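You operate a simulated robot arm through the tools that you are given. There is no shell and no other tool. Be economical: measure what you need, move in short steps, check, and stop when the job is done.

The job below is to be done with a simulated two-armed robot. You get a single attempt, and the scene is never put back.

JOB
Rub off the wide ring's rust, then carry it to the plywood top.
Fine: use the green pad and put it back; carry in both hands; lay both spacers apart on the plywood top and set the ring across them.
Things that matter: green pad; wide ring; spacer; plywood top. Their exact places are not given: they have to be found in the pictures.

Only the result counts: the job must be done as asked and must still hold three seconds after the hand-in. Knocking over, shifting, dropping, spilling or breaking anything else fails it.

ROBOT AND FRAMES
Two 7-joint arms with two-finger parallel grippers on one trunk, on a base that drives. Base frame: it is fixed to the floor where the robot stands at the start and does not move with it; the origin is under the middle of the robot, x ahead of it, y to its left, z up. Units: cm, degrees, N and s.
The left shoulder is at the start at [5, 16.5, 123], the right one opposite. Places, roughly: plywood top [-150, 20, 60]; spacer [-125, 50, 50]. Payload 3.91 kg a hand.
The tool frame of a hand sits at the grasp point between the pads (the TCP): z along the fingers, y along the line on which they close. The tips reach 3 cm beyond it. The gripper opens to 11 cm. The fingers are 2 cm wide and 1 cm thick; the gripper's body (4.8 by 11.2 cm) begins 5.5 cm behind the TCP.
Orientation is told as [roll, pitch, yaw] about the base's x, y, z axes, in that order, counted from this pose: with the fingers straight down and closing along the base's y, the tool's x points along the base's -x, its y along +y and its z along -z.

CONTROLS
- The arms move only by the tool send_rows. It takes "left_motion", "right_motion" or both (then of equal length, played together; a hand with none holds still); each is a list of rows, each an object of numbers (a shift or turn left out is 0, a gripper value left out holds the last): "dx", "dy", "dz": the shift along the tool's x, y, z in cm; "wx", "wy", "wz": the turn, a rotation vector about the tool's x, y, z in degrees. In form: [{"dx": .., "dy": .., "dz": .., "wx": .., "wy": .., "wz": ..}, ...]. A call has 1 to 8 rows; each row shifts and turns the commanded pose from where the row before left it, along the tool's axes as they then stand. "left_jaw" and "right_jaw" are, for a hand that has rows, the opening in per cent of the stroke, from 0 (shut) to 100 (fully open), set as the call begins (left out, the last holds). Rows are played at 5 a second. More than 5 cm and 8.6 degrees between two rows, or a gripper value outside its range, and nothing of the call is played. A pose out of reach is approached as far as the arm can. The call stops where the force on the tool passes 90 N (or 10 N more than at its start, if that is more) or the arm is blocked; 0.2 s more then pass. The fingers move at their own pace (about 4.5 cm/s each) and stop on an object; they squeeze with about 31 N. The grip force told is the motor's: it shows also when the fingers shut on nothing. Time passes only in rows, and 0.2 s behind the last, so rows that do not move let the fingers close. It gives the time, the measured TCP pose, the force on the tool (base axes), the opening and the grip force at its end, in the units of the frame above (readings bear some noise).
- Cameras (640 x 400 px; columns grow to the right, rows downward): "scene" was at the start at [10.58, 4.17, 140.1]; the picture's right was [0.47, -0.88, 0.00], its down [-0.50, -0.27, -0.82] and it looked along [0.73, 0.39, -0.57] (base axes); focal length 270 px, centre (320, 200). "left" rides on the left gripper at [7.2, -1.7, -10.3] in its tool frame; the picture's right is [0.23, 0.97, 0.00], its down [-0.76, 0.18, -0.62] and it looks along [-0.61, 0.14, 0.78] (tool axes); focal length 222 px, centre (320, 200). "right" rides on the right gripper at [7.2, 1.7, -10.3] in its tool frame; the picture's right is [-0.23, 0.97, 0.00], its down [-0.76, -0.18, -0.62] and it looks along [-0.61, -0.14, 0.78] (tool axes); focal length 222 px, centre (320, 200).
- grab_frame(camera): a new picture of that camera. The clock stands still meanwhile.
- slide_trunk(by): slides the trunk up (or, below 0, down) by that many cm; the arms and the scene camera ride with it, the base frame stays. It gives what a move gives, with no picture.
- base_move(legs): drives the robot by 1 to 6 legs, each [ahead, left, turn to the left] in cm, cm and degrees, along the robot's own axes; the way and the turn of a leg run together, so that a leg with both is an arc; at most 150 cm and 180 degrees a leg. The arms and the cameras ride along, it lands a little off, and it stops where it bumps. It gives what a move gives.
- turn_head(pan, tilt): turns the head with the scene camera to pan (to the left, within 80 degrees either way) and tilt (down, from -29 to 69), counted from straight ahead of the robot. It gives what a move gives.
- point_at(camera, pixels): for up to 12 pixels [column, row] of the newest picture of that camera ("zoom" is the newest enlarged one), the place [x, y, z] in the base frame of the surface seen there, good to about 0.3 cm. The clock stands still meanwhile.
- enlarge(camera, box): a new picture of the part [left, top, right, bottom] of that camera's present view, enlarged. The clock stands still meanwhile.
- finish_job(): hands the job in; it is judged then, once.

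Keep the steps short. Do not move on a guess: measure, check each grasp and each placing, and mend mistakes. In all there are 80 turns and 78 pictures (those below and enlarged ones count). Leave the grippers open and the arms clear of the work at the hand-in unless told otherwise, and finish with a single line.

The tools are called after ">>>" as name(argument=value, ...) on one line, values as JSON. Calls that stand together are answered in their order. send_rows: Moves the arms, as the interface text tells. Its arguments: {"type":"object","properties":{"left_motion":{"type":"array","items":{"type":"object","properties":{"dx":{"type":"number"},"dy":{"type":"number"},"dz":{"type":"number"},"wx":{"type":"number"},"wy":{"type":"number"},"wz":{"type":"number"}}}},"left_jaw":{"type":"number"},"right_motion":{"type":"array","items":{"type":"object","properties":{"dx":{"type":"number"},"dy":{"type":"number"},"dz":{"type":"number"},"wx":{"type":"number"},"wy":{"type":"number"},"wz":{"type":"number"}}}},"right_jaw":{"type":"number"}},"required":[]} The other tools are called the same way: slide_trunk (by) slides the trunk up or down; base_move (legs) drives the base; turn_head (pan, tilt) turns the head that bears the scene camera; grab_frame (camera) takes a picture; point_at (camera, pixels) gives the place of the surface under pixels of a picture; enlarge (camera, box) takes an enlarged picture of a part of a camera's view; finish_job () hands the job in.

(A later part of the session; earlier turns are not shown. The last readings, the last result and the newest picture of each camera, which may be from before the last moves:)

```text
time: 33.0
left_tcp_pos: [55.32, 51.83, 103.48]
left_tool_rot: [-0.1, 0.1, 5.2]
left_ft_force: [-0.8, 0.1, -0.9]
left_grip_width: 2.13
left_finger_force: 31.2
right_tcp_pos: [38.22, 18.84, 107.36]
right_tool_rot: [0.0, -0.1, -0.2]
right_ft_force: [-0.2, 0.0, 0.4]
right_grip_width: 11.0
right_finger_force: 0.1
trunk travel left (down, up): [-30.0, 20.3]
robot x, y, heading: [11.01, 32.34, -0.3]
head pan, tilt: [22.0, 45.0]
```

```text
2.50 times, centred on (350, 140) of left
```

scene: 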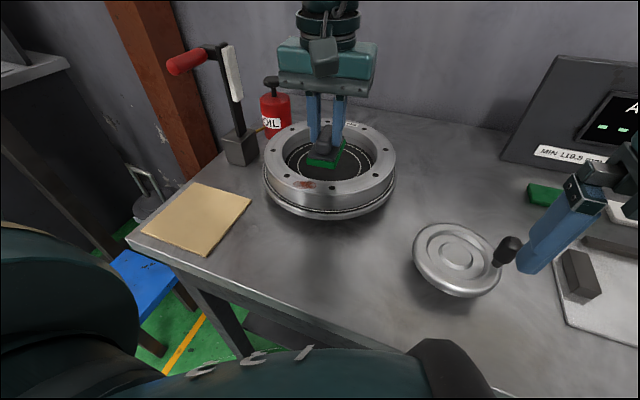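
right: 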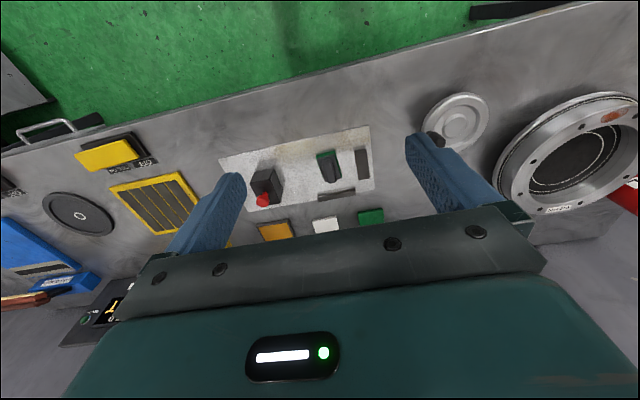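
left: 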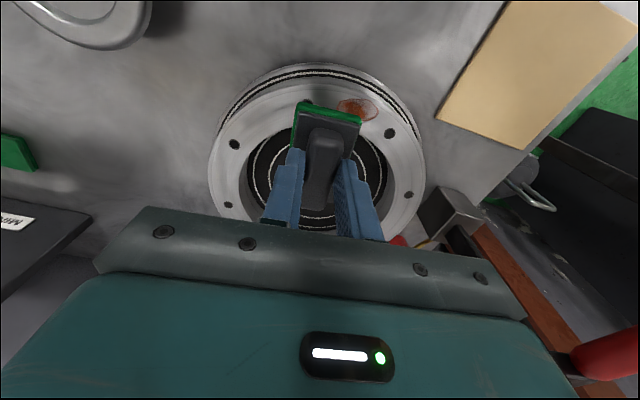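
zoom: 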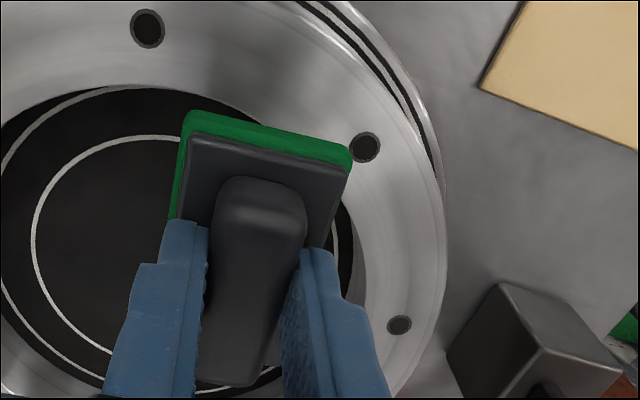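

Clean. I raise the hand a bit and drive back right with the pad.

>>> send_rows(left_motion=[{"dx": 1.7, "dy": -2, "dz": -1}, {"dz": -1}, {}])

>>> base_move(legs=[[0, -49.5, 0]])

>>> grab_frame(camera="scene")

```text
time: 33.8
left_tcp_pos: [53.76, 49.58, 105.45]
left_tool_rot: [0.0, -0.1, 5.2]
left_ft_force: [0.0, -0.2, -0.5]
left_grip_width: 2.11
left_finger_force: 30.9
right_tcp_pos: [38.05, 18.7, 107.29]
right_tool_rot: [0.0, 0.0, -0.2]
right_ft_force: [0.9, -0.3, 0.7]
right_grip_width: 10.99
right_finger_force: 0.0
trunk travel left (down, up): [-30.0, 20.3]
robot x, y, heading: [10.59, 33.01, 0.1]
head pan, tilt: [22.0, 45.0]
```

```text
time: 36.8
left_tcp_pos: [53.6, -0.6, 105.51]
left_tool_rot: [-0.1, 0.0, 4.8]
left_ft_force: [0.8, -0.3, -0.8]
left_grip_width: 2.11
left_finger_force: 30.3
right_tcp_pos: [37.78, -31.31, 107.28]
right_tool_rot: [0.0, -0.1, -0.5]
right_ft_force: [0.1, -0.6, -0.2]
right_grip_width: 10.98
right_finger_force: 0.1
trunk travel left (down, up): [-30.0, 20.3]
robot x, y, heading: [10.44, -17.31, -0.5]
head pan, tilt: [22.0, 45.0]
```

```text
43 pictures are left
```

scene: 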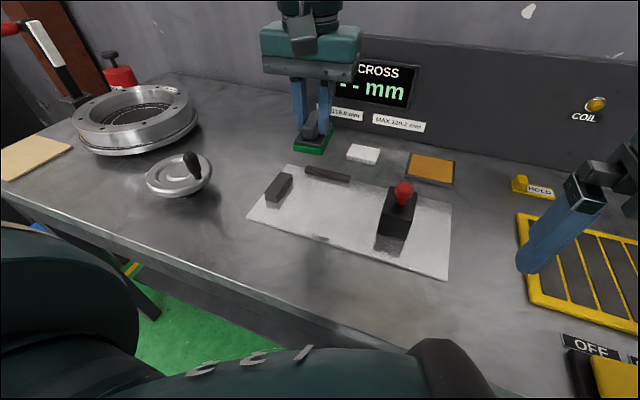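

>>> send_rows(left_motion=[{"dy": 0.55, "wz": -0.6}, {"dz": 3}, {"dz": 4}, {"dz": 3}, {"dz": 2.6}])

>>> enlarge(camera="scene", box=[240, 130, 380, 230])

>>> point_at(camera="zoom", pixels=[[320, 200], [300, 220]])

```text
time: 38.0
left_tcp_pos: [53.56, -0.11, 92.96]
left_tool_rot: [-0.2, 0.1, 5.4]
left_ft_force: [0.3, 0.3, -1.3]
left_grip_width: 2.1
left_finger_force: 31.0
right_tcp_pos: [37.75, -31.35, 107.44]
right_tool_rot: [0.1, 0.0, -0.6]
right_ft_force: [-0.5, -0.4, -0.6]
right_grip_width: 10.99
right_finger_force: 0.0
trunk travel left (down, up): [-30.0, 20.3]
robot x, y, heading: [10.49, -16.92, -0.4]
head pan, tilt: [22.0, 45.0]
```

```text
4.00 times, centred on (310, 180) of scene
```

zoom: 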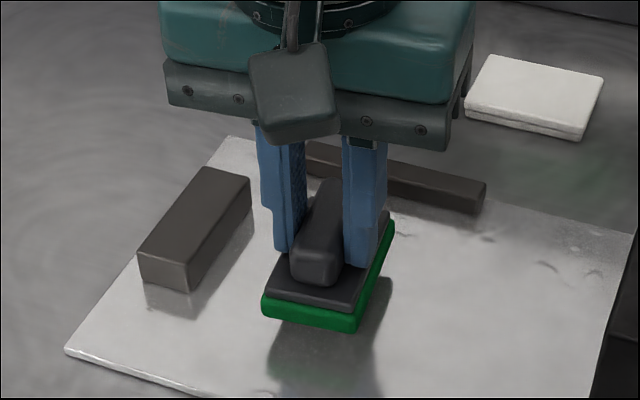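

```text
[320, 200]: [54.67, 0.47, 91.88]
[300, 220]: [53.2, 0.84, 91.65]
```

The handle sits almost as at the first grasp. I lower gently to TCP z≈91.9.

>>> send_rows(left_motion=[{"dz": 0.6}, {"dz": 0.3}, {"dz": 0.15}])

>>> enlarge(camera="scene", box=[240, 130, 380, 230])

```text
time: 38.8
left_tcp_pos: [53.43, -0.05, 91.93]
left_tool_rot: [-0.2, 0.0, 5.4]
left_ft_force: [-0.1, -1.1, -0.2]
left_grip_width: 2.13
left_finger_force: 31.2
right_tcp_pos: [37.71, -31.49, 107.36]
right_tool_rot: [0.0, 0.1, -0.6]
right_ft_force: [-0.2, 0.0, 0.7]
right_grip_width: 11.01
right_finger_force: 0.0
trunk travel left (down, up): [-30.0, 20.3]
robot x, y, heading: [10.54, -17.33, -0.7]
head pan, tilt: [22.0, 45.0]
```

```text
4.00 times, centred on (310, 180) of scene
```

zoom: 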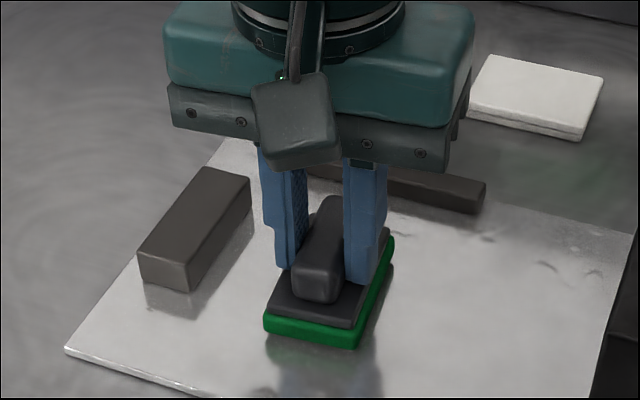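

No contact force yet; I go down in small steps.

>>> send_rows(left_motion=[{"dx": -0.15, "dz": 0.12}, {"dz": 0.12}])

>>> send_rows(left_motion=[{"dz": 0.1}, {"dz": 0.1}])

```text
time: 39.4
left_tcp_pos: [53.73, 0.02, 91.62]
left_tool_rot: [-0.3, 0.0, 5.4]
left_ft_force: [0.5, -0.3, -0.8]
left_grip_width: 2.07
left_finger_force: 30.7
right_tcp_pos: [37.8, -31.27, 107.36]
right_tool_rot: [0.0, 0.0, -0.7]
right_ft_force: [0.4, -0.5, 0.0]
right_grip_width: 10.98
right_finger_force: 0.1
trunk travel left (down, up): [-30.0, 20.3]
robot x, y, heading: [10.59, -17.38, -0.6]
head pan, tilt: [22.0, 45.0]
```

```text
time: 40.0
left_tcp_pos: [53.73, -0.1, 91.6]
left_tool_rot: [-0.1, -0.1, 5.4]
left_ft_force: [-1.3, 0.4, 11.5]
left_grip_width: 2.1
left_finger_force: 31.4
right_tcp_pos: [37.74, -31.39, 107.35]
right_tool_rot: [-0.1, -0.2, -0.6]
right_ft_force: [0.3, 0.7, 0.0]
right_grip_width: 11.0
right_finger_force: 0.0
trunk travel left (down, up): [-30.0, 20.3]
robot x, y, heading: [10.55, -17.18, -0.6]
head pan, tilt: [22.0, 45.0]
```

Contact (11.5 N). I open and lift straight up.

>>> send_rows(left_motion=[{}, {}, {}, {}, {"dz": -3}, {"dz": -4}, {"dz": -4}, {"dz": -4}], left_jaw=45)

>>> enlarge(camera="scene", box=[240, 130, 380, 230])

>>> point_at(camera="zoom", pixels=[[267, 317], [355, 335], [392, 240], [340, 210], [312, 290]])

```text
time: 41.8
left_tcp_pos: [53.69, -0.04, 106.35]
left_tool_rot: [-0.1, 0.1, 5.4]
left_ft_force: [-0.1, -0.8, 0.4]
left_grip_width: 4.96
left_finger_force: 0.0
right_tcp_pos: [37.74, -31.33, 107.34]
right_tool_rot: [-0.1, 0.0, -0.5]
right_ft_force: [-0.1, -0.1, 0.3]
right_grip_width: 10.99
right_finger_force: 0.1
trunk travel left (down, up): [-30.0, 20.3]
robot x, y, heading: [10.55, -17.11, -0.8]
head pan, tilt: [22.0, 45.0]
```

```text
4.00 times, centred on (310, 180) of scene
```

zoom: 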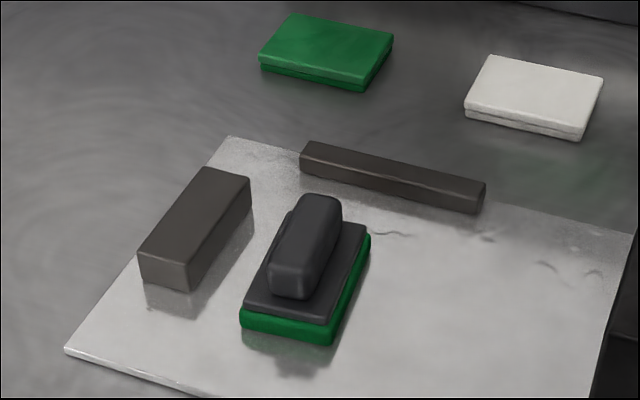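

```text
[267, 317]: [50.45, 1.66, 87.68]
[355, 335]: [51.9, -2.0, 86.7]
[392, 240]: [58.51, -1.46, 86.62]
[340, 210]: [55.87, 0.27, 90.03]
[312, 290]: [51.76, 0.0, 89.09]
```

The pad seems to have shifted a little on release; I measure its corners against the first place.

>>> point_at(camera="zoom", pixels=[[243, 320], [335, 333], [332, 343], [369, 240], [365, 232], [291, 215], [330, 198], [285, 290], [275, 250], [322, 270], [246, 300], [190, 280]])

>>> grab_frame(camera="left")

```text
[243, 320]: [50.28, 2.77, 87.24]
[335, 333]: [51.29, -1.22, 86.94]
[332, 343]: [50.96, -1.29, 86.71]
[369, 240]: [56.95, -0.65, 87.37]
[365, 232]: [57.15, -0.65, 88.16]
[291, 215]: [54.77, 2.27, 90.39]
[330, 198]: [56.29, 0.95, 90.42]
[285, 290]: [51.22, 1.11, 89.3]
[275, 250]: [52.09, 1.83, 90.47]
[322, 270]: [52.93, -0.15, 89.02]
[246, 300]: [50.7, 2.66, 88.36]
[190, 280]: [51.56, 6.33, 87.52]
```

```text
39 pictures are left
```

left: 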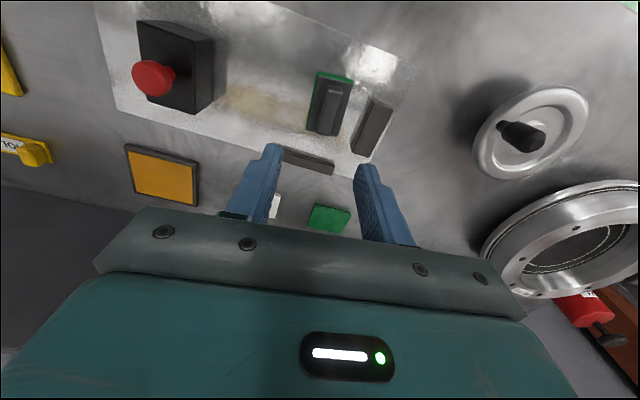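

The pad sits 1.1 cm too far left (+y), likely dragged by a fingertip on its backing. I'll regrip slightly higher, lift a little, bring it back by 1.1, and release without pressing.

>>> send_rows(left_motion=[{"dy": 1.05}, {"dz": 4}, {"dz": 4}, {"dz": 4}, {"dz": 2.3}])

>>> send_rows(left_motion=[{}, {}, {}, {}, {"dz": -0.4}, {"dy": -1.05}, {"dz": 0.35}, {}], left_jaw=0)

>>> enlarge(camera="scene", box=[240, 130, 380, 230])

```text
time: 43.0
left_tcp_pos: [53.69, 0.89, 92.17]
left_tool_rot: [-0.2, 0.0, 5.4]
left_ft_force: [0.5, -0.5, 0.5]
left_grip_width: 4.95
left_finger_force: 0.1
right_tcp_pos: [37.75, -31.39, 107.34]
right_tool_rot: [-0.1, 0.0, -0.6]
right_ft_force: [0.2, 0.7, -0.5]
right_grip_width: 10.99
right_finger_force: 0.1
trunk travel left (down, up): [-30.0, 20.3]
robot x, y, heading: [10.4, -17.43, -0.7]
head pan, tilt: [22.0, 45.0]
```

```text
time: 44.8
left_tcp_pos: [53.73, -0.06, 92.29]
left_tool_rot: [-0.1, -0.1, 5.4]
left_ft_force: [0.3, 0.0, -1.1]
left_grip_width: 2.1
left_finger_force: 31.0
right_tcp_pos: [37.84, -31.39, 107.35]
right_tool_rot: [0.1, -0.1, -0.6]
right_ft_force: [0.0, -0.1, -0.7]
right_grip_width: 10.99
right_finger_force: 0.1
trunk travel left (down, up): [-30.0, 20.3]
robot x, y, heading: [10.43, -17.36, -0.6]
head pan, tilt: [22.0, 45.0]
```

```text
4.00 times, centred on (310, 180) of scene
```

zoom: 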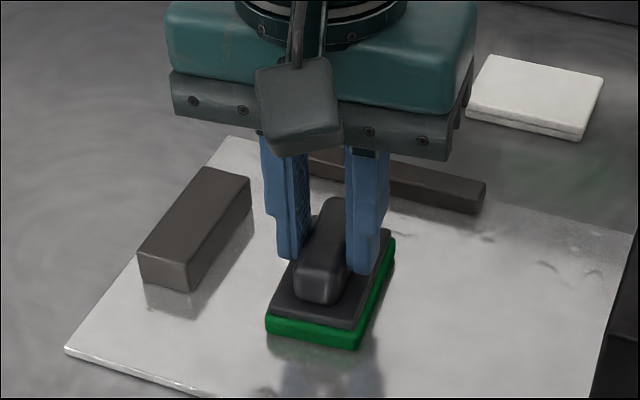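

>>> send_rows(left_motion=[{"dz": 0.1}, {}])

>>> send_rows(left_motion=[{}, {}, {}, {"dz": -2}, {"dz": -4}, {"dz": -4}, {"dz": -4}], left_jaw=45)

>>> enlarge(camera="scene", box=[240, 130, 380, 230])

```text
time: 45.4
left_tcp_pos: [53.82, -0.07, 92.26]
left_tool_rot: [-0.2, -0.1, 5.4]
left_ft_force: [1.5, 0.2, 5.8]
left_grip_width: 2.09
left_finger_force: 30.4
right_tcp_pos: [37.81, -31.4, 107.47]
right_tool_rot: [0.0, 0.1, -0.6]
right_ft_force: [-0.2, -0.5, -0.6]
right_grip_width: 10.99
right_finger_force: 0.0
trunk travel left (down, up): [-30.0, 20.3]
robot x, y, heading: [10.58, -17.37, -0.6]
head pan, tilt: [22.0, 45.0]
```

```text
time: 47.0
left_tcp_pos: [53.84, 0.23, 106.03]
left_tool_rot: [-0.1, 0.1, 5.4]
left_ft_force: [-0.5, 0.0, 0.2]
left_grip_width: 4.97
left_finger_force: 0.1
right_tcp_pos: [37.86, -31.37, 107.25]
right_tool_rot: [0.0, 0.1, -0.6]
right_ft_force: [-0.5, 0.0, -0.1]
right_grip_width: 11.0
right_finger_force: 0.1
trunk travel left (down, up): [-30.0, 20.3]
robot x, y, heading: [10.68, -17.57, -0.5]
head pan, tilt: [22.0, 45.0]
```

```text
4.00 times, centred on (310, 180) of scene
```

zoom: 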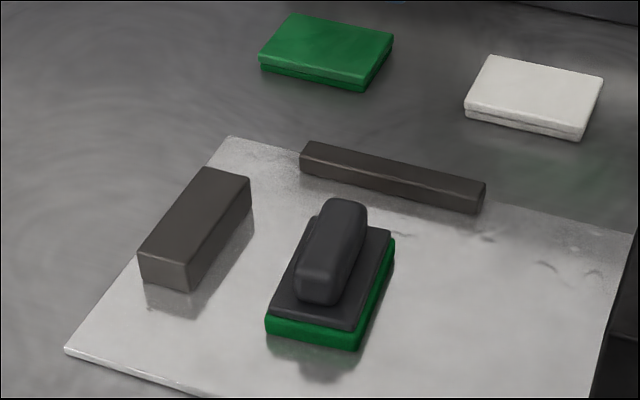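

The pad is back in its first place. Now I back off from the bench, turn left 90°, and look around for the plywood top and spacers.

>>> base_move(legs=[[-30, 0, 0], [0, 0, 90]])

>>> turn_head(pan=70, tilt=25)

>>> grab_frame(camera="scene")

```text
time: 52.8
left_tcp_pos: [-36.53, 26.38, 106.0]
left_tool_rot: [-0.1, 0.0, 94.9]
left_ft_force: [0.5, -0.5, -0.1]
left_grip_width: 4.94
left_finger_force: 0.0
right_tcp_pos: [-5.08, 10.07, 107.34]
right_tool_rot: [0.0, 0.0, 88.8]
right_ft_force: [0.1, -1.0, 0.1]
right_grip_width: 11.03
right_finger_force: 0.0
trunk travel left (down, up): [-30.0, 20.3]
robot x, y, heading: [-19.33, -17.18, 89.1]
head pan, tilt: [22.0, 45.0]
```

```text
time: 54.0
left_tcp_pos: [-36.55, 26.43, 106.1]
left_tool_rot: [-0.2, 0.0, 94.9]
left_ft_force: [-0.3, 0.3, 0.6]
left_grip_width: 4.92
left_finger_force: 0.0
right_tcp_pos: [-5.03, 10.0, 107.38]
right_tool_rot: [0.1, 0.1, 88.7]
right_ft_force: [0.7, -0.3, 0.5]
right_grip_width: 10.98
right_finger_force: 0.0
trunk travel left (down, up): [-30.0, 20.3]
robot x, y, heading: [-19.2, -16.96, 88.8]
head pan, tilt: [70.0, 25.0]
```

```text
36 pictures are left
```

scene: 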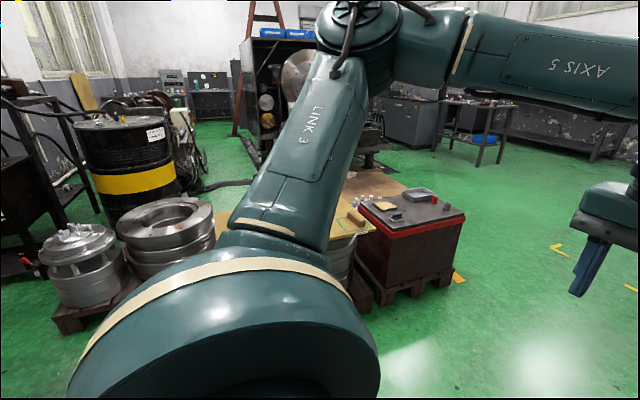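

The plywood top appears behind the left arm near (370,190), with a red-edged box beside it. I turn further left to face it.

>>> base_move(legs=[[0, 0, 85]])

>>> turn_head(pan=0, tilt=28)

>>> grab_frame(camera="scene")

```text
time: 58.0
left_tcp_pos: [-64.04, -30.3, 106.1]
left_tool_rot: [-0.3, 0.0, 180.0]
left_ft_force: [0.8, 0.0, 0.1]
left_grip_width: 4.95
left_finger_force: 0.0
right_tcp_pos: [-45.03, -0.29, 107.34]
right_tool_rot: [0.0, 0.0, 174.0]
right_ft_force: [-0.1, -0.4, -0.2]
right_grip_width: 11.01
right_finger_force: 0.0
trunk travel left (down, up): [-30.0, 20.3]
robot x, y, heading: [-19.05, -16.89, 174.0]
head pan, tilt: [70.0, 25.0]
```

```text
time: 59.4
left_tcp_pos: [-63.95, -30.22, 106.05]
left_tool_rot: [-0.2, 0.0, 180.0]
left_ft_force: [-0.6, -0.8, -0.6]
left_grip_width: 4.94
left_finger_force: 0.1
right_tcp_pos: [-45.06, -0.37, 107.48]
right_tool_rot: [0.0, 0.0, 173.8]
right_ft_force: [-0.4, 0.1, -0.5]
right_grip_width: 11.01
right_finger_force: 0.0
trunk travel left (down, up): [-30.0, 20.3]
robot x, y, heading: [-19.17, -16.89, 173.7]
head pan, tilt: [0.0, 28.0]
```

```text
35 pictures are left
```

scene: 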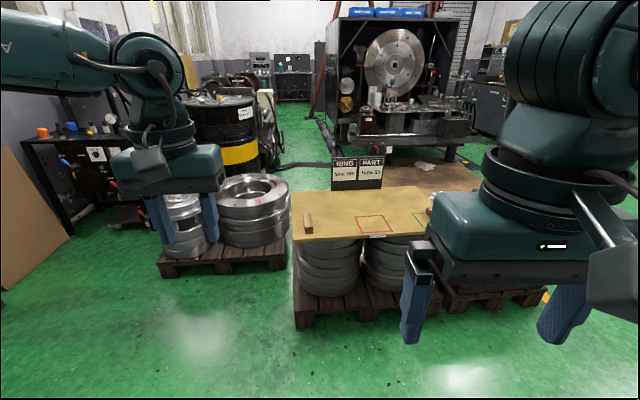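

The plywood top spans about (290–430, 190–240), with a red dashed outline and a sign. I enlarge.

>>> enlarge(camera="scene", box=[285, 150, 445, 250])

>>> point_at(camera="zoom", pixels=[[30, 170], [20, 350], [580, 300], [540, 155], [85, 290], [90, 325], [355, 265], [350, 330], [280, 270], [435, 320], [300, 80], [520, 280]])

```text
4.00 times, centred on (365, 200) of scene
```

zoom: 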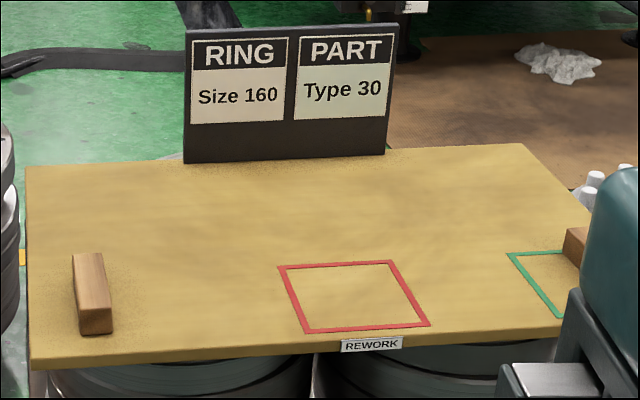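

```text
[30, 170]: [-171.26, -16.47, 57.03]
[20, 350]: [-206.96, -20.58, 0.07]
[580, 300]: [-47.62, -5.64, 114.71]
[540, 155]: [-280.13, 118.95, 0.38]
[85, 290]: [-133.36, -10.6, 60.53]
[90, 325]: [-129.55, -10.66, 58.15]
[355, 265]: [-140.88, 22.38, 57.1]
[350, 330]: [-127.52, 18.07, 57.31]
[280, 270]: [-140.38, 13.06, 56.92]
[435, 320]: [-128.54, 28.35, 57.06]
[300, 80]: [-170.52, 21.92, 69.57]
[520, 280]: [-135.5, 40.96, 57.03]
```

One wooden block is on the plywood's near-left; a second is partly hidden by the right arm. I straighten to face -x and drive nearer and to the right, then look.

>>> base_move(legs=[[0, 0, 6], [45, -37, 0]])

>>> turn_head(pan=0, tilt=40)

>>> grab_frame(camera="scene")

>>> grab_frame(camera="right")

```text
time: 63.3
left_tcp_pos: [-107.23, 1.75, 106.03]
left_tool_rot: [-0.2, -0.1, -173.8]
left_ft_force: [-0.4, 0.0, -0.4]
left_grip_width: 4.97
left_finger_force: 0.1
right_tcp_pos: [-91.68, 33.66, 107.46]
right_tool_rot: [0.0, 0.1, -179.8]
right_ft_force: [-1.1, -0.1, -0.3]
right_grip_width: 10.99
right_finger_force: 0.0
trunk travel left (down, up): [-30.0, 20.3]
robot x, y, heading: [-64.54, 19.72, -180.0]
head pan, tilt: [0.0, 28.0]
```

```text
time: 64.0
left_tcp_pos: [-107.25, 1.79, 106.13]
left_tool_rot: [-0.2, 0.1, -173.8]
left_ft_force: [0.0, -0.6, 0.5]
left_grip_width: 4.95
left_finger_force: 0.1
right_tcp_pos: [-91.71, 33.63, 107.38]
right_tool_rot: [0.0, 0.0, -179.9]
right_ft_force: [-0.9, -0.5, 0.7]
right_grip_width: 11.0
right_finger_force: 0.1
trunk travel left (down, up): [-30.0, 20.3]
robot x, y, heading: [-64.63, 20.0, -180.0]
head pan, tilt: [0.0, 40.0]
```

```text
33 pictures are left
```

scene: 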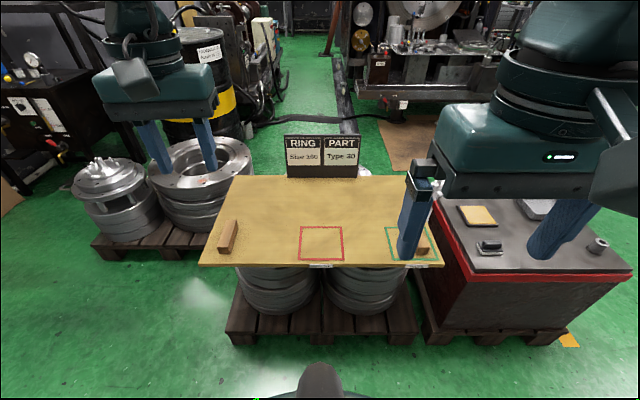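

```text
32 pictures are left
```

right: 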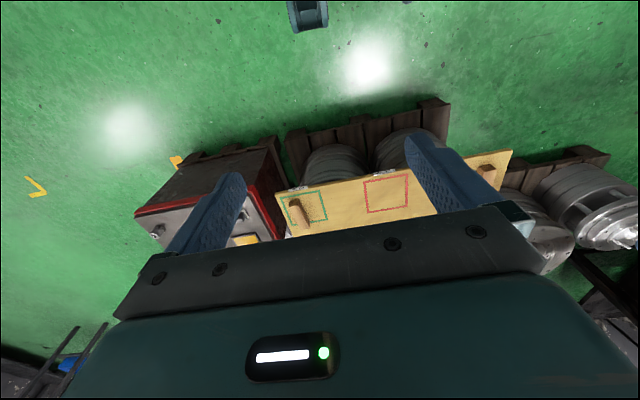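

>>> enlarge(camera="right", box=[260, 140, 420, 250])

>>> point_at(camera="zoom", pixels=[[120, 205], [130, 255], [140, 290], [100, 200], [135, 195], [175, 190], [150, 240], [75, 340], [260, 330], [140, 185], [240, 180], [260, 310]])

>>> enlarge(camera="scene", box=[195, 170, 355, 270])

>>> point_at(camera="zoom", pixels=[[130, 205], [165, 205], [100, 315], [130, 320], [132, 335], [165, 230], [150, 30], [30, 385], [420, 230], [590, 230], [415, 355], [595, 355]])

```text
3.64 times, centred on (340, 195) of right
```

zoom: 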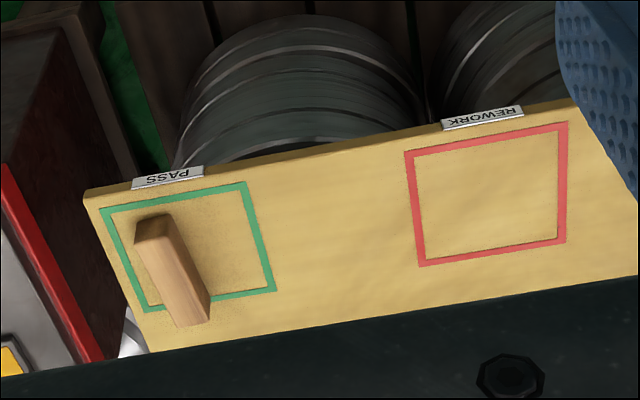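

```text
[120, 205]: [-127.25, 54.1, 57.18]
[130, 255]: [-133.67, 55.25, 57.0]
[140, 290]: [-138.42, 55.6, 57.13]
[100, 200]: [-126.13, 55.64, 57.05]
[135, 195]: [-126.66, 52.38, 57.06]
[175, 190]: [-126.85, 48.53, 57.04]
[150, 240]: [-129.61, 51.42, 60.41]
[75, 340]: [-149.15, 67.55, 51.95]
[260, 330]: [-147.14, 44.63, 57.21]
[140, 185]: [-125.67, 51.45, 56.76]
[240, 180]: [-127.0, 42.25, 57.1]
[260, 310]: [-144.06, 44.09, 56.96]
```

```text
4.00 times, centred on (275, 220) of scene
```

zoom: 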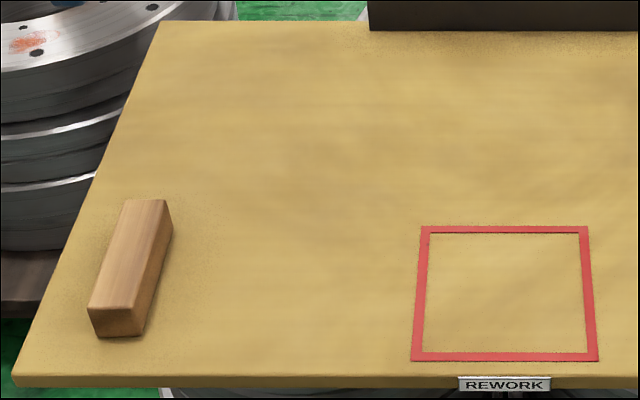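

```text
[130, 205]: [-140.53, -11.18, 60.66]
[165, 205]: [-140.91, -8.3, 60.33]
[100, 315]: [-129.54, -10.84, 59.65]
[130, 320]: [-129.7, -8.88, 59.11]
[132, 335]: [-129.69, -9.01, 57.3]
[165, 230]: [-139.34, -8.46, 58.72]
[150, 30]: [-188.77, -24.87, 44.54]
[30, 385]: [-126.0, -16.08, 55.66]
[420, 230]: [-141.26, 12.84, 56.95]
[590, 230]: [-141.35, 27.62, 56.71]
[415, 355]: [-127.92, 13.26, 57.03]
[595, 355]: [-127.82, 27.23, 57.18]
```

Both spacers (11.3 × 2.8 × 3.5 cm wooden blocks) lie at the far ends of the plywood: one at about (-135, -9.8), the other near (-134, 51) in the PASS square. They must come closer so the 25 cm ring spans them: I plan bars at y≈11 and y≈29 with the ring centred at (-145, 20). I drive 30 cm ahead, lower the trunk 27 cm, and check.

>>> base_move(legs=[[30, 0, 0]])

>>> slide_trunk(by=-27)

>>> turn_head(pan=0, tilt=45)

>>> grab_frame(camera="scene")

```text
time: 66.1
left_tcp_pos: [-137.63, 1.67, 106.02]
left_tool_rot: [-0.2, -0.1, -173.7]
left_ft_force: [-0.2, 0.2, -0.6]
left_grip_width: 4.97
left_finger_force: 0.1
right_tcp_pos: [-122.01, 33.46, 107.4]
right_tool_rot: [0.0, -0.1, -179.7]
right_ft_force: [-0.7, 0.3, 0.4]
right_grip_width: 11.02
right_finger_force: 0.1
trunk travel left (down, up): [-30.0, 20.3]
robot x, y, heading: [-94.85, 19.56, -179.6]
head pan, tilt: [0.0, 40.0]
```

```text
time: 68.8
left_tcp_pos: [-137.55, 1.46, 79.14]
left_tool_rot: [-0.2, 0.0, -173.7]
left_ft_force: [0.6, 0.7, -0.7]
left_grip_width: 4.96
left_finger_force: 0.1
right_tcp_pos: [-122.0, 33.37, 80.25]
right_tool_rot: [0.0, 0.0, -179.7]
right_ft_force: [-0.4, 0.1, -0.5]
right_grip_width: 11.0
right_finger_force: 0.0
trunk travel left (down, up): [-3.0, 47.3]
robot x, y, heading: [-94.5, 19.81, -179.7]
head pan, tilt: [0.0, 40.0]
```

```text
time: 69.5
left_tcp_pos: [-137.47, 1.66, 79.03]
left_tool_rot: [-0.2, -0.1, -173.8]
left_ft_force: [0.3, -0.5, 0.1]
left_grip_width: 4.94
left_finger_force: 0.0
right_tcp_pos: [-122.01, 33.43, 80.41]
right_tool_rot: [0.0, 0.1, -179.7]
right_ft_force: [0.4, -0.3, -0.3]
right_grip_width: 11.01
right_finger_force: 0.0
trunk travel left (down, up): [-3.0, 47.3]
robot x, y, heading: [-94.36, 19.98, -179.9]
head pan, tilt: [0.0, 45.0]
```

```text
29 pictures are left
```

scene: 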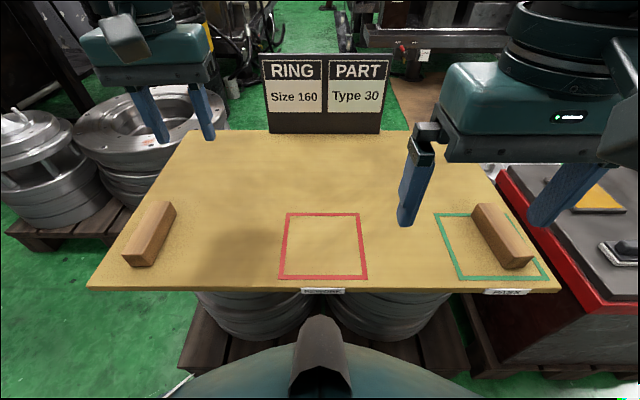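

>>> enlarge(camera="scene", box=[100, 180, 260, 290])

>>> point_at(camera="zoom", pixels=[[212, 82], [290, 92], [92, 285], [180, 300], [145, 185], [235, 190], [192, 190], [180, 335], [295, 120], [92, 310]])

>>> enlarge(camera="scene", box=[430, 180, 590, 290])

>>> point_at(camera="zoom", pixels=[[180, 90], [255, 90], [310, 290], [395, 285], [235, 190], [325, 185], [280, 190], [312, 320], [180, 125], [440, 335]])

```text
3.64 times, centred on (180, 235) of scene
```

zoom: 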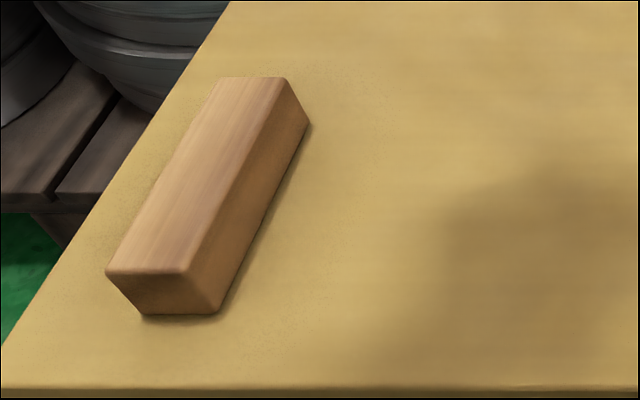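

```text
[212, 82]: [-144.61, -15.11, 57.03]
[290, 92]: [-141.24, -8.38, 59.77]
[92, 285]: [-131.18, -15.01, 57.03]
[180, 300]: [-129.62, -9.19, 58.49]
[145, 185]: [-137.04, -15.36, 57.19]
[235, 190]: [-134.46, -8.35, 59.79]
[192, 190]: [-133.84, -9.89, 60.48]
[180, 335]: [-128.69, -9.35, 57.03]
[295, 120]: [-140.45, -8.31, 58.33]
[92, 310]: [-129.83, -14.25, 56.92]
```

```text
3.64 times, centred on (510, 235) of scene
```

zoom: 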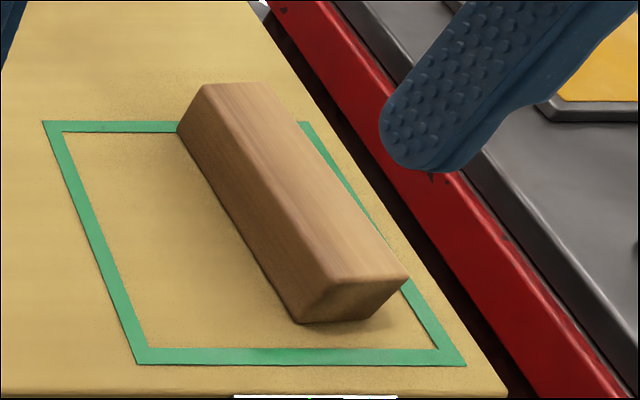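

```text
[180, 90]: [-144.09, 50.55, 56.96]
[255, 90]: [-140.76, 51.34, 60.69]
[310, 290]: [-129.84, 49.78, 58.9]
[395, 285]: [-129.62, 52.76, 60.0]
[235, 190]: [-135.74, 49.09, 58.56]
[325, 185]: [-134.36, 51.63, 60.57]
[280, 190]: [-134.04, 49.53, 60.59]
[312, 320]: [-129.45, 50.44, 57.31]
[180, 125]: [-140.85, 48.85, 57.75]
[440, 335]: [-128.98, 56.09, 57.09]
```

Left spacer centre is about (-135.4, -9.75), right about (-135.3, 50.6) turned about +5°. I bring both hands 7 cm above them.

>>> send_rows(left_motion=[{"dx": 0.143, "dy": 1.92, "dz": 1.83}, {"dx": 0.143, "dy": 1.92, "dz": 1.83}, {"dx": 0.143, "dy": 1.92, "dz": 1.83}, {"dx": 0.143, "dy": 1.92, "dz": 1.83}, {"dx": 0.143, "dy": 1.92, "dz": 1.83}, {"dx": 0.143, "dy": 1.92, "dz": 1.83}, {"wz": 8.2}, {}], right_motion=[{"dx": -2.2, "dy": -2.88, "dz": 2.05}, {"dx": -2.2, "dy": -2.88, "dz": 2.05}, {"dx": -2.2, "dy": -2.88, "dz": 2.05}, {"dx": -2.2, "dy": -2.88, "dz": 2.05}, {"dx": -2.2, "dy": -2.88, "dz": 2.05}, {"dx": -2.2, "dy": -2.88, "dz": 2.05}, {"wz": -4.7}, {}], left_jaw=70, right_jaw=70)

>>> grab_frame(camera="left")

>>> grab_frame(camera="right")

```text
time: 71.3
left_tcp_pos: [-135.4, -9.73, 67.87]
left_tool_rot: [-0.2, 0.0, 178.0]
left_ft_force: [0.6, -0.1, 0.3]
left_grip_width: 7.74
left_finger_force: 0.1
right_tcp_pos: [-135.38, 50.85, 68.06]
right_tool_rot: [0.0, 0.0, -175.1]
right_ft_force: [-0.1, 0.3, -0.1]
right_grip_width: 7.7
right_finger_force: 0.1
trunk travel left (down, up): [-3.0, 47.3]
robot x, y, heading: [-94.57, 20.08, -179.8]
head pan, tilt: [0.0, 45.0]
```

```text
26 pictures are left
```

left: 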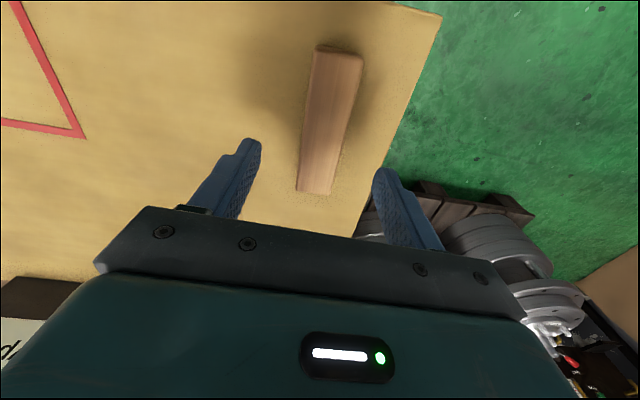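

```text
25 pictures are left
```

right: 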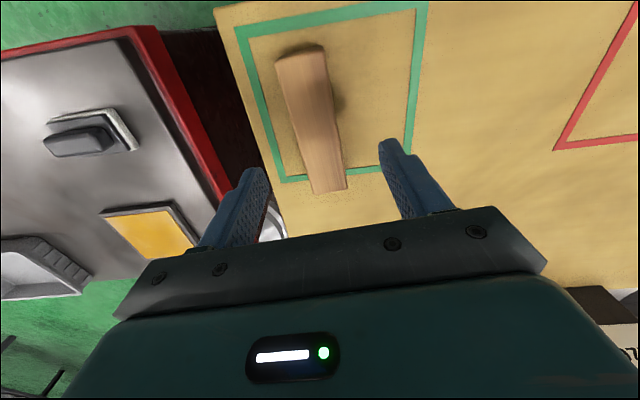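

>>> point_at(camera="left", pixels=[[323, 56], [356, 60], [300, 184], [327, 186], [312, 115], [345, 115]])

>>> point_at(camera="right", pixels=[[283, 62], [322, 57], [317, 184], [343, 182], [300, 120], [330, 115]])

```text
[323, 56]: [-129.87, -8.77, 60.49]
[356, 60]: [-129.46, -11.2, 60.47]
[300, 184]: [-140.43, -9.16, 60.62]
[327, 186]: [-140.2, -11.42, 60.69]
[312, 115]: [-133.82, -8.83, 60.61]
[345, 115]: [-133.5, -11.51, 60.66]
```

```text
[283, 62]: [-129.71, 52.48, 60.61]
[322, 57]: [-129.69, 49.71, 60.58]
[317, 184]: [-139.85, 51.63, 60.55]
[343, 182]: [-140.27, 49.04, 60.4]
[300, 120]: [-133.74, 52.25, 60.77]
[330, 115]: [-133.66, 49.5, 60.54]
```

Both are well centred after a small correction. I lower both hands to TCP z≈60.8 and close.

>>> send_rows(left_motion=[{"dy": 0.37, "wz": -3.7}, {"dz": 3}, {"dz": 2.5}, {"dz": 1.57}], right_motion=[{"dy": 0.1, "wz": 0.7}, {"dz": 3}, {"dz": 2.6}, {"dz": 1.66}])

>>> send_rows(left_motion=[{}, {}, {}, {}, {}], right_motion=[{}, {}, {}, {}, {}], left_jaw=0, right_jaw=0)

```text
time: 72.3
left_tcp_pos: [-135.31, -10.33, 60.98]
left_tool_rot: [-0.2, 0.1, -178.2]
left_ft_force: [0.8, 0.2, -0.9]
left_grip_width: 7.72
left_finger_force: 0.0
right_tcp_pos: [-135.29, 50.48, 60.85]
right_tool_rot: [0.0, -0.1, -175.7]
right_ft_force: [0.0, 0.8, -0.6]
right_grip_width: 7.69
right_finger_force: 0.1
trunk travel left (down, up): [-3.0, 47.3]
robot x, y, heading: [-94.56, 19.88, -179.6]
head pan, tilt: [0.0, 45.0]
```

```text
time: 73.5
left_tcp_pos: [-135.39, -10.37, 60.99]
left_tool_rot: [-0.2, 0.0, -178.2]
left_ft_force: [-0.5, 0.0, 0.1]
left_grip_width: 3.57
left_finger_force: 31.5
right_tcp_pos: [-135.25, 50.58, 60.82]
right_tool_rot: [0.1, 0.0, -175.6]
right_ft_force: [0.8, 0.7, -0.2]
right_grip_width: 3.56
right_finger_force: 31.0
trunk travel left (down, up): [-3.0, 47.3]
robot x, y, heading: [-94.91, 19.5, -179.8]
head pan, tilt: [0.0, 45.0]
```

Both gripped (3.57 cm wide). I lift 4 cm, square them up, and bring them to (-142, 10.5) and (-142, 29.5).

>>> send_rows(left_motion=[{"dz": -4}, {"wz": 1.8}, {"dx": -1.32, "dy": -4.17}, {"dx": -1.32, "dy": -4.17}, {"dx": -1.32, "dy": -4.17}, {"dx": -1.32, "dy": -4.17}, {"dx": -1.32, "dy": -4.17}, {}], right_motion=[{"dz": -4}, {"wz": 4.4}, {"dx": -1.35, "dy": 4.22}, {"dx": -1.35, "dy": 4.22}, {"dx": -1.35, "dy": 4.22}, {"dx": -1.35, "dy": 4.22}, {"dx": -1.35, "dy": 4.22}, {}])

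>>> enlarge(camera="scene", box=[80, 80, 560, 380])

```text
time: 75.3
left_tcp_pos: [-139.59, 6.67, 65.93]
left_tool_rot: [-0.3, 0.0, -180.0]
left_ft_force: [-0.5, -0.1, -1.9]
left_grip_width: 3.54
left_finger_force: 30.6
left hand out of reach, approached as far as the arm can: row 6, 7
right_tcp_pos: [-142.23, 29.4, 64.75]
right_tool_rot: [-0.1, 0.1, 179.8]
right_ft_force: [-0.6, -0.4, -1.0]
right_grip_width: 3.53
right_finger_force: 30.9
trunk travel left (down, up): [-3.0, 47.3]
robot x, y, heading: [-94.55, 19.9, -179.9]
head pan, tilt: [0.0, 45.0]
```

```text
1.33 times, centred on (320, 230) of scene
```

zoom: 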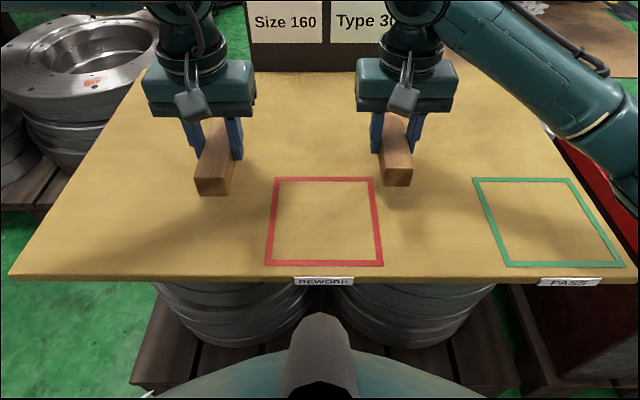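

The left arm hit its reach limit, so I drive 4 cm nearer and correct.

>>> base_move(legs=[[4, 0, 0]])

>>> send_rows(left_motion=[{"dx": 1.6, "dy": -1.9}, {"dy": -1.9}, {"dz": 0.7}, {}], right_motion=[{"dx": 2.1}, {"dx": 2.1}, {}, {}])

```text
time: 76.1
left_tcp_pos: [-140.58, 6.59, 65.95]
left_tool_rot: [-0.2, -0.1, -180.0]
left_ft_force: [0.5, -0.6, -1.0]
left_grip_width: 3.57
left_finger_force: 30.9
right_tcp_pos: [-142.98, 29.42, 64.74]
right_tool_rot: [-0.1, -0.1, 179.8]
right_ft_force: [-0.1, 0.0, -1.1]
right_grip_width: 3.57
right_finger_force: 30.4
trunk travel left (down, up): [-3.0, 47.3]
robot x, y, heading: [-95.36, 20.08, -179.5]
head pan, tilt: [0.0, 45.0]
stopped in leg 1: the robot was blocked; the commanded pose is now the measured one
```

```text
time: 77.1
left_tcp_pos: [-137.92, 8.0, 65.87]
left_tool_rot: [-0.3, -0.1, -179.9]
left_ft_force: [1.0, 0.4, -1.5]
left_grip_width: 3.54
left_finger_force: 30.8
left hand out of reach, approached as far as the arm can: row 1, 2
right_tcp_pos: [-138.82, 29.56, 64.59]
right_tool_rot: [0.0, -0.1, 179.8]
right_ft_force: [-0.1, -0.8, -0.6]
right_grip_width: 3.54
right_finger_force: 31.3
trunk travel left (down, up): [-3.0, 47.3]
robot x, y, heading: [-95.31, 19.83, -179.8]
head pan, tilt: [0.0, 45.0]
```

The robot is blocked at x≈-95.3 and the left arm won't go further across its body. I back off half a centimetre and drive 5 cm to the right, so the left hand works further to its own side, then set positions again.

>>> base_move(legs=[[-0.5, 0, 0], [0, -5, 0]])

>>> send_rows(left_motion=[{"dx": -1.3, "dy": 1.2}, {"dx": -1.3, "dy": 1.2}, {"dz": 0.5}, {"dz": 0.5}], right_motion=[{"dx": -0.8, "dy": 2.5}, {"dx": -0.8, "dy": 2.5}, {}, {}])

```text
time: 78.3
left_tcp_pos: [-137.36, 12.7, 65.79]
left_tool_rot: [-0.3, -0.1, -179.9]
left_ft_force: [-0.3, 0.1, -0.8]
left_grip_width: 3.53
left_finger_force: 30.6
right_tcp_pos: [-138.25, 34.37, 64.77]
right_tool_rot: [0.0, -0.1, 179.8]
right_ft_force: [1.2, 0.4, -1.9]
right_grip_width: 3.54
right_finger_force: 30.9
trunk travel left (down, up): [-3.0, 47.3]
robot x, y, heading: [-95.1, 24.82, -179.4]
head pan, tilt: [0.0, 45.0]
```

```text
time: 79.3
left_tcp_pos: [-139.94, 10.39, 64.93]
left_tool_rot: [-0.4, -0.2, -180.0]
left_ft_force: [0.6, -0.2, -1.2]
left_grip_width: 3.56
left_finger_force: 31.1
right_tcp_pos: [-139.98, 29.31, 64.92]
right_tool_rot: [0.0, -0.1, 179.8]
right_ft_force: [-0.5, 0.4, -1.4]
right_grip_width: 3.56
right_finger_force: 31.5
trunk travel left (down, up): [-3.0, 47.3]
robot x, y, heading: [-94.99, 24.56, -179.3]
head pan, tilt: [0.0, 45.0]
```

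Both are now at x≈-140, y 10.4 and 29.3. I lower them to just above the board, then in small steps to contact.

>>> send_rows(left_motion=[{"dz": 1.9}, {"dz": 1.85}, {}], right_motion=[{"dz": 2}, {"dz": 1.95}, {}])

>>> send_rows(left_motion=[{"dz": 0.12}, {"dz": 0.12}], right_motion=[{"dz": 0.12}, {"dz": 0.12}])

```text
time: 80.1
left_tcp_pos: [-139.84, 10.1, 61.23]
left_tool_rot: [-0.4, -0.2, -180.0]
left_ft_force: [0.3, 0.9, -1.2]
left_grip_width: 3.56
left_finger_force: 31.0
left hand out of reach, approached as far as the arm can: row 2
right_tcp_pos: [-140.17, 29.21, 60.8]
right_tool_rot: [0.0, 0.0, 179.8]
right_ft_force: [0.1, 0.2, -0.6]
right_grip_width: 3.58
right_finger_force: 31.5
trunk travel left (down, up): [-3.0, 47.3]
robot x, y, heading: [-94.99, 24.69, -179.5]
head pan, tilt: [0.0, 45.0]
```

```text
time: 80.7
left_tcp_pos: [-139.65, 9.96, 61.07]
left_tool_rot: [-0.4, -0.2, -180.0]
left_ft_force: [0.6, -0.2, -0.3]
left_grip_width: 3.53
left_finger_force: 30.6
right_tcp_pos: [-140.11, 29.24, 60.69]
right_tool_rot: [0.2, -0.3, 179.9]
right_ft_force: [-1.4, 1.3, 12.6]
right_grip_width: 3.54
right_finger_force: 31.4
trunk travel left (down, up): [-3.0, 47.3]
robot x, y, heading: [-95.21, 24.61, -179.7]
head pan, tilt: [0.0, 45.0]
```

Right is in contact. Left needs a touch more, moved slightly nearer for reach.

>>> send_rows(left_motion=[{"dx": 0.2, "dz": 0.1}, {"dz": 0.08}])

>>> send_rows(right_motion=[{}, {}, {}, {"dz": -2}, {"dz": -3}, {"dz": -4}, {"dz": -4}], right_jaw=60)

```text
time: 81.3
left_tcp_pos: [-139.57, 10.05, 61.08]
left_tool_rot: [-0.4, -0.4, -179.9]
left_ft_force: [-0.6, -1.5, 6.6]
left_grip_width: 3.54
left_finger_force: 31.0
right_tcp_pos: [-139.99, 29.31, 60.65]
right_tool_rot: [0.1, -0.4, 179.8]
right_ft_force: [-4.5, 2.5, 17.1]
right_grip_width: 3.56
right_finger_force: 30.8
trunk travel left (down, up): [-3.0, 47.3]
robot x, y, heading: [-95.06, 24.7, -179.4]
head pan, tilt: [0.0, 45.0]
```

```text
time: 82.9
left_tcp_pos: [-139.52, 10.12, 60.94]
left_tool_rot: [-0.3, -0.3, -179.9]
left_ft_force: [-2.4, -0.4, 17.9]
left_grip_width: 3.54
left_finger_force: 31.4
right_tcp_pos: [-139.98, 29.39, 73.71]
right_tool_rot: [0.0, -0.1, 179.8]
right_ft_force: [0.8, 0.2, 0.0]
right_grip_width: 6.62
right_finger_force: 0.0
trunk travel left (down, up): [-3.0, 47.3]
robot x, y, heading: [-94.94, 24.55, -179.7]
head pan, tilt: [0.0, 45.0]
```

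Left is in contact too (18 N). I ease it up 0.1, open, and lift.

>>> send_rows(left_motion=[{"dz": -0.1}, {}])

>>> send_rows(left_motion=[{}, {}, {}, {"dz": -2}, {"dz": -3}, {"dz": -4}, {"dz": -4}], left_jaw=60)

>>> enlarge(camera="scene", box=[150, 120, 470, 320])

```text
time: 83.5
left_tcp_pos: [-139.6, 10.12, 60.91]
left_tool_rot: [-0.3, -0.3, -180.0]
left_ft_force: [-5.5, 1.7, 10.7]
left_grip_width: 3.55
left_finger_force: 31.1
right_tcp_pos: [-139.94, 29.46, 73.61]
right_tool_rot: [0.0, -0.1, 179.9]
right_ft_force: [0.0, -0.5, -1.2]
right_grip_width: 6.59
right_finger_force: 0.0
trunk travel left (down, up): [-3.0, 47.3]
robot x, y, heading: [-95.11, 24.79, -179.6]
head pan, tilt: [0.0, 45.0]
```

```text
time: 85.1
left_tcp_pos: [-139.35, 9.76, 73.95]
left_tool_rot: [-0.3, -0.2, -180.0]
left_ft_force: [0.4, 0.1, -0.2]
left_grip_width: 6.62
left_finger_force: 0.1
right_tcp_pos: [-139.91, 29.48, 73.49]
right_tool_rot: [0.0, -0.1, 179.8]
right_ft_force: [0.6, -0.1, -0.3]
right_grip_width: 6.61
right_finger_force: 0.1
trunk travel left (down, up): [-3.0, 47.3]
robot x, y, heading: [-95.13, 24.95, -179.5]
head pan, tilt: [0.0, 45.0]
```

```text
2.00 times, centred on (310, 220) of scene
```

zoom: 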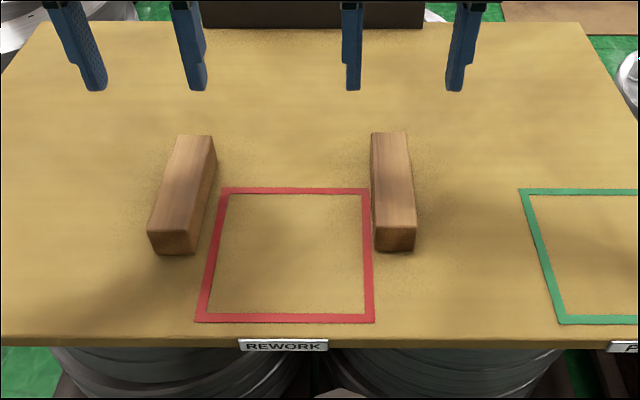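

>>> point_at(camera="zoom", pixels=[[183, 140], [210, 140], [152, 228], [190, 228], [166, 185], [201, 185], [375, 137], [404, 137], [378, 222], [412, 222], [374, 180], [408, 180]])

>>> base_move(legs=[[-35, 0, 0]])

>>> slide_trunk(by=27)

```text
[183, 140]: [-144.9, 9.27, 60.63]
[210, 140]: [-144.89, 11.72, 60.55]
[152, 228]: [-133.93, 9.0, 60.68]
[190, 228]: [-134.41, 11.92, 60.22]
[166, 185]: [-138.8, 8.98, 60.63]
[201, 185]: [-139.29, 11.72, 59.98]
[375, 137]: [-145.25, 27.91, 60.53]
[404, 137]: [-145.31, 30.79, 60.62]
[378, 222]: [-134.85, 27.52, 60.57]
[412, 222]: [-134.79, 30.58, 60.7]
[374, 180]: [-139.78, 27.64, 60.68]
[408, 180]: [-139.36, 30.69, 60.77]
```

```text
time: 87.4
left_tcp_pos: [-105.08, 10.13, 73.92]
left_tool_rot: [-0.3, -0.1, 179.7]
left_ft_force: [-0.7, 0.2, 0.7]
left_grip_width: 6.64
left_finger_force: 0.1
right_tcp_pos: [-105.63, 29.65, 73.58]
right_tool_rot: [0.0, -0.2, 179.6]
right_ft_force: [0.2, -0.8, 0.9]
right_grip_width: 6.61
right_finger_force: 0.2
trunk travel left (down, up): [-3.0, 47.3]
robot x, y, heading: [-60.45, 24.44, 179.8]
head pan, tilt: [0.0, 45.0]
```

```text
time: 90.1
left_tcp_pos: [-105.11, 10.02, 100.9]
left_tool_rot: [-0.2, -0.1, 179.7]
left_ft_force: [0.4, 0.2, -0.1]
left_grip_width: 6.6
left_finger_force: 0.0
right_tcp_pos: [-105.57, 29.68, 100.56]
right_tool_rot: [0.0, -0.1, 179.5]
right_ft_force: [-0.1, -0.6, -1.4]
right_grip_width: 6.62
right_finger_force: 0.0
trunk travel left (down, up): [-30.0, 20.3]
robot x, y, heading: [-60.58, 24.62, 180.1]
head pan, tilt: [0.0, 45.0]
```

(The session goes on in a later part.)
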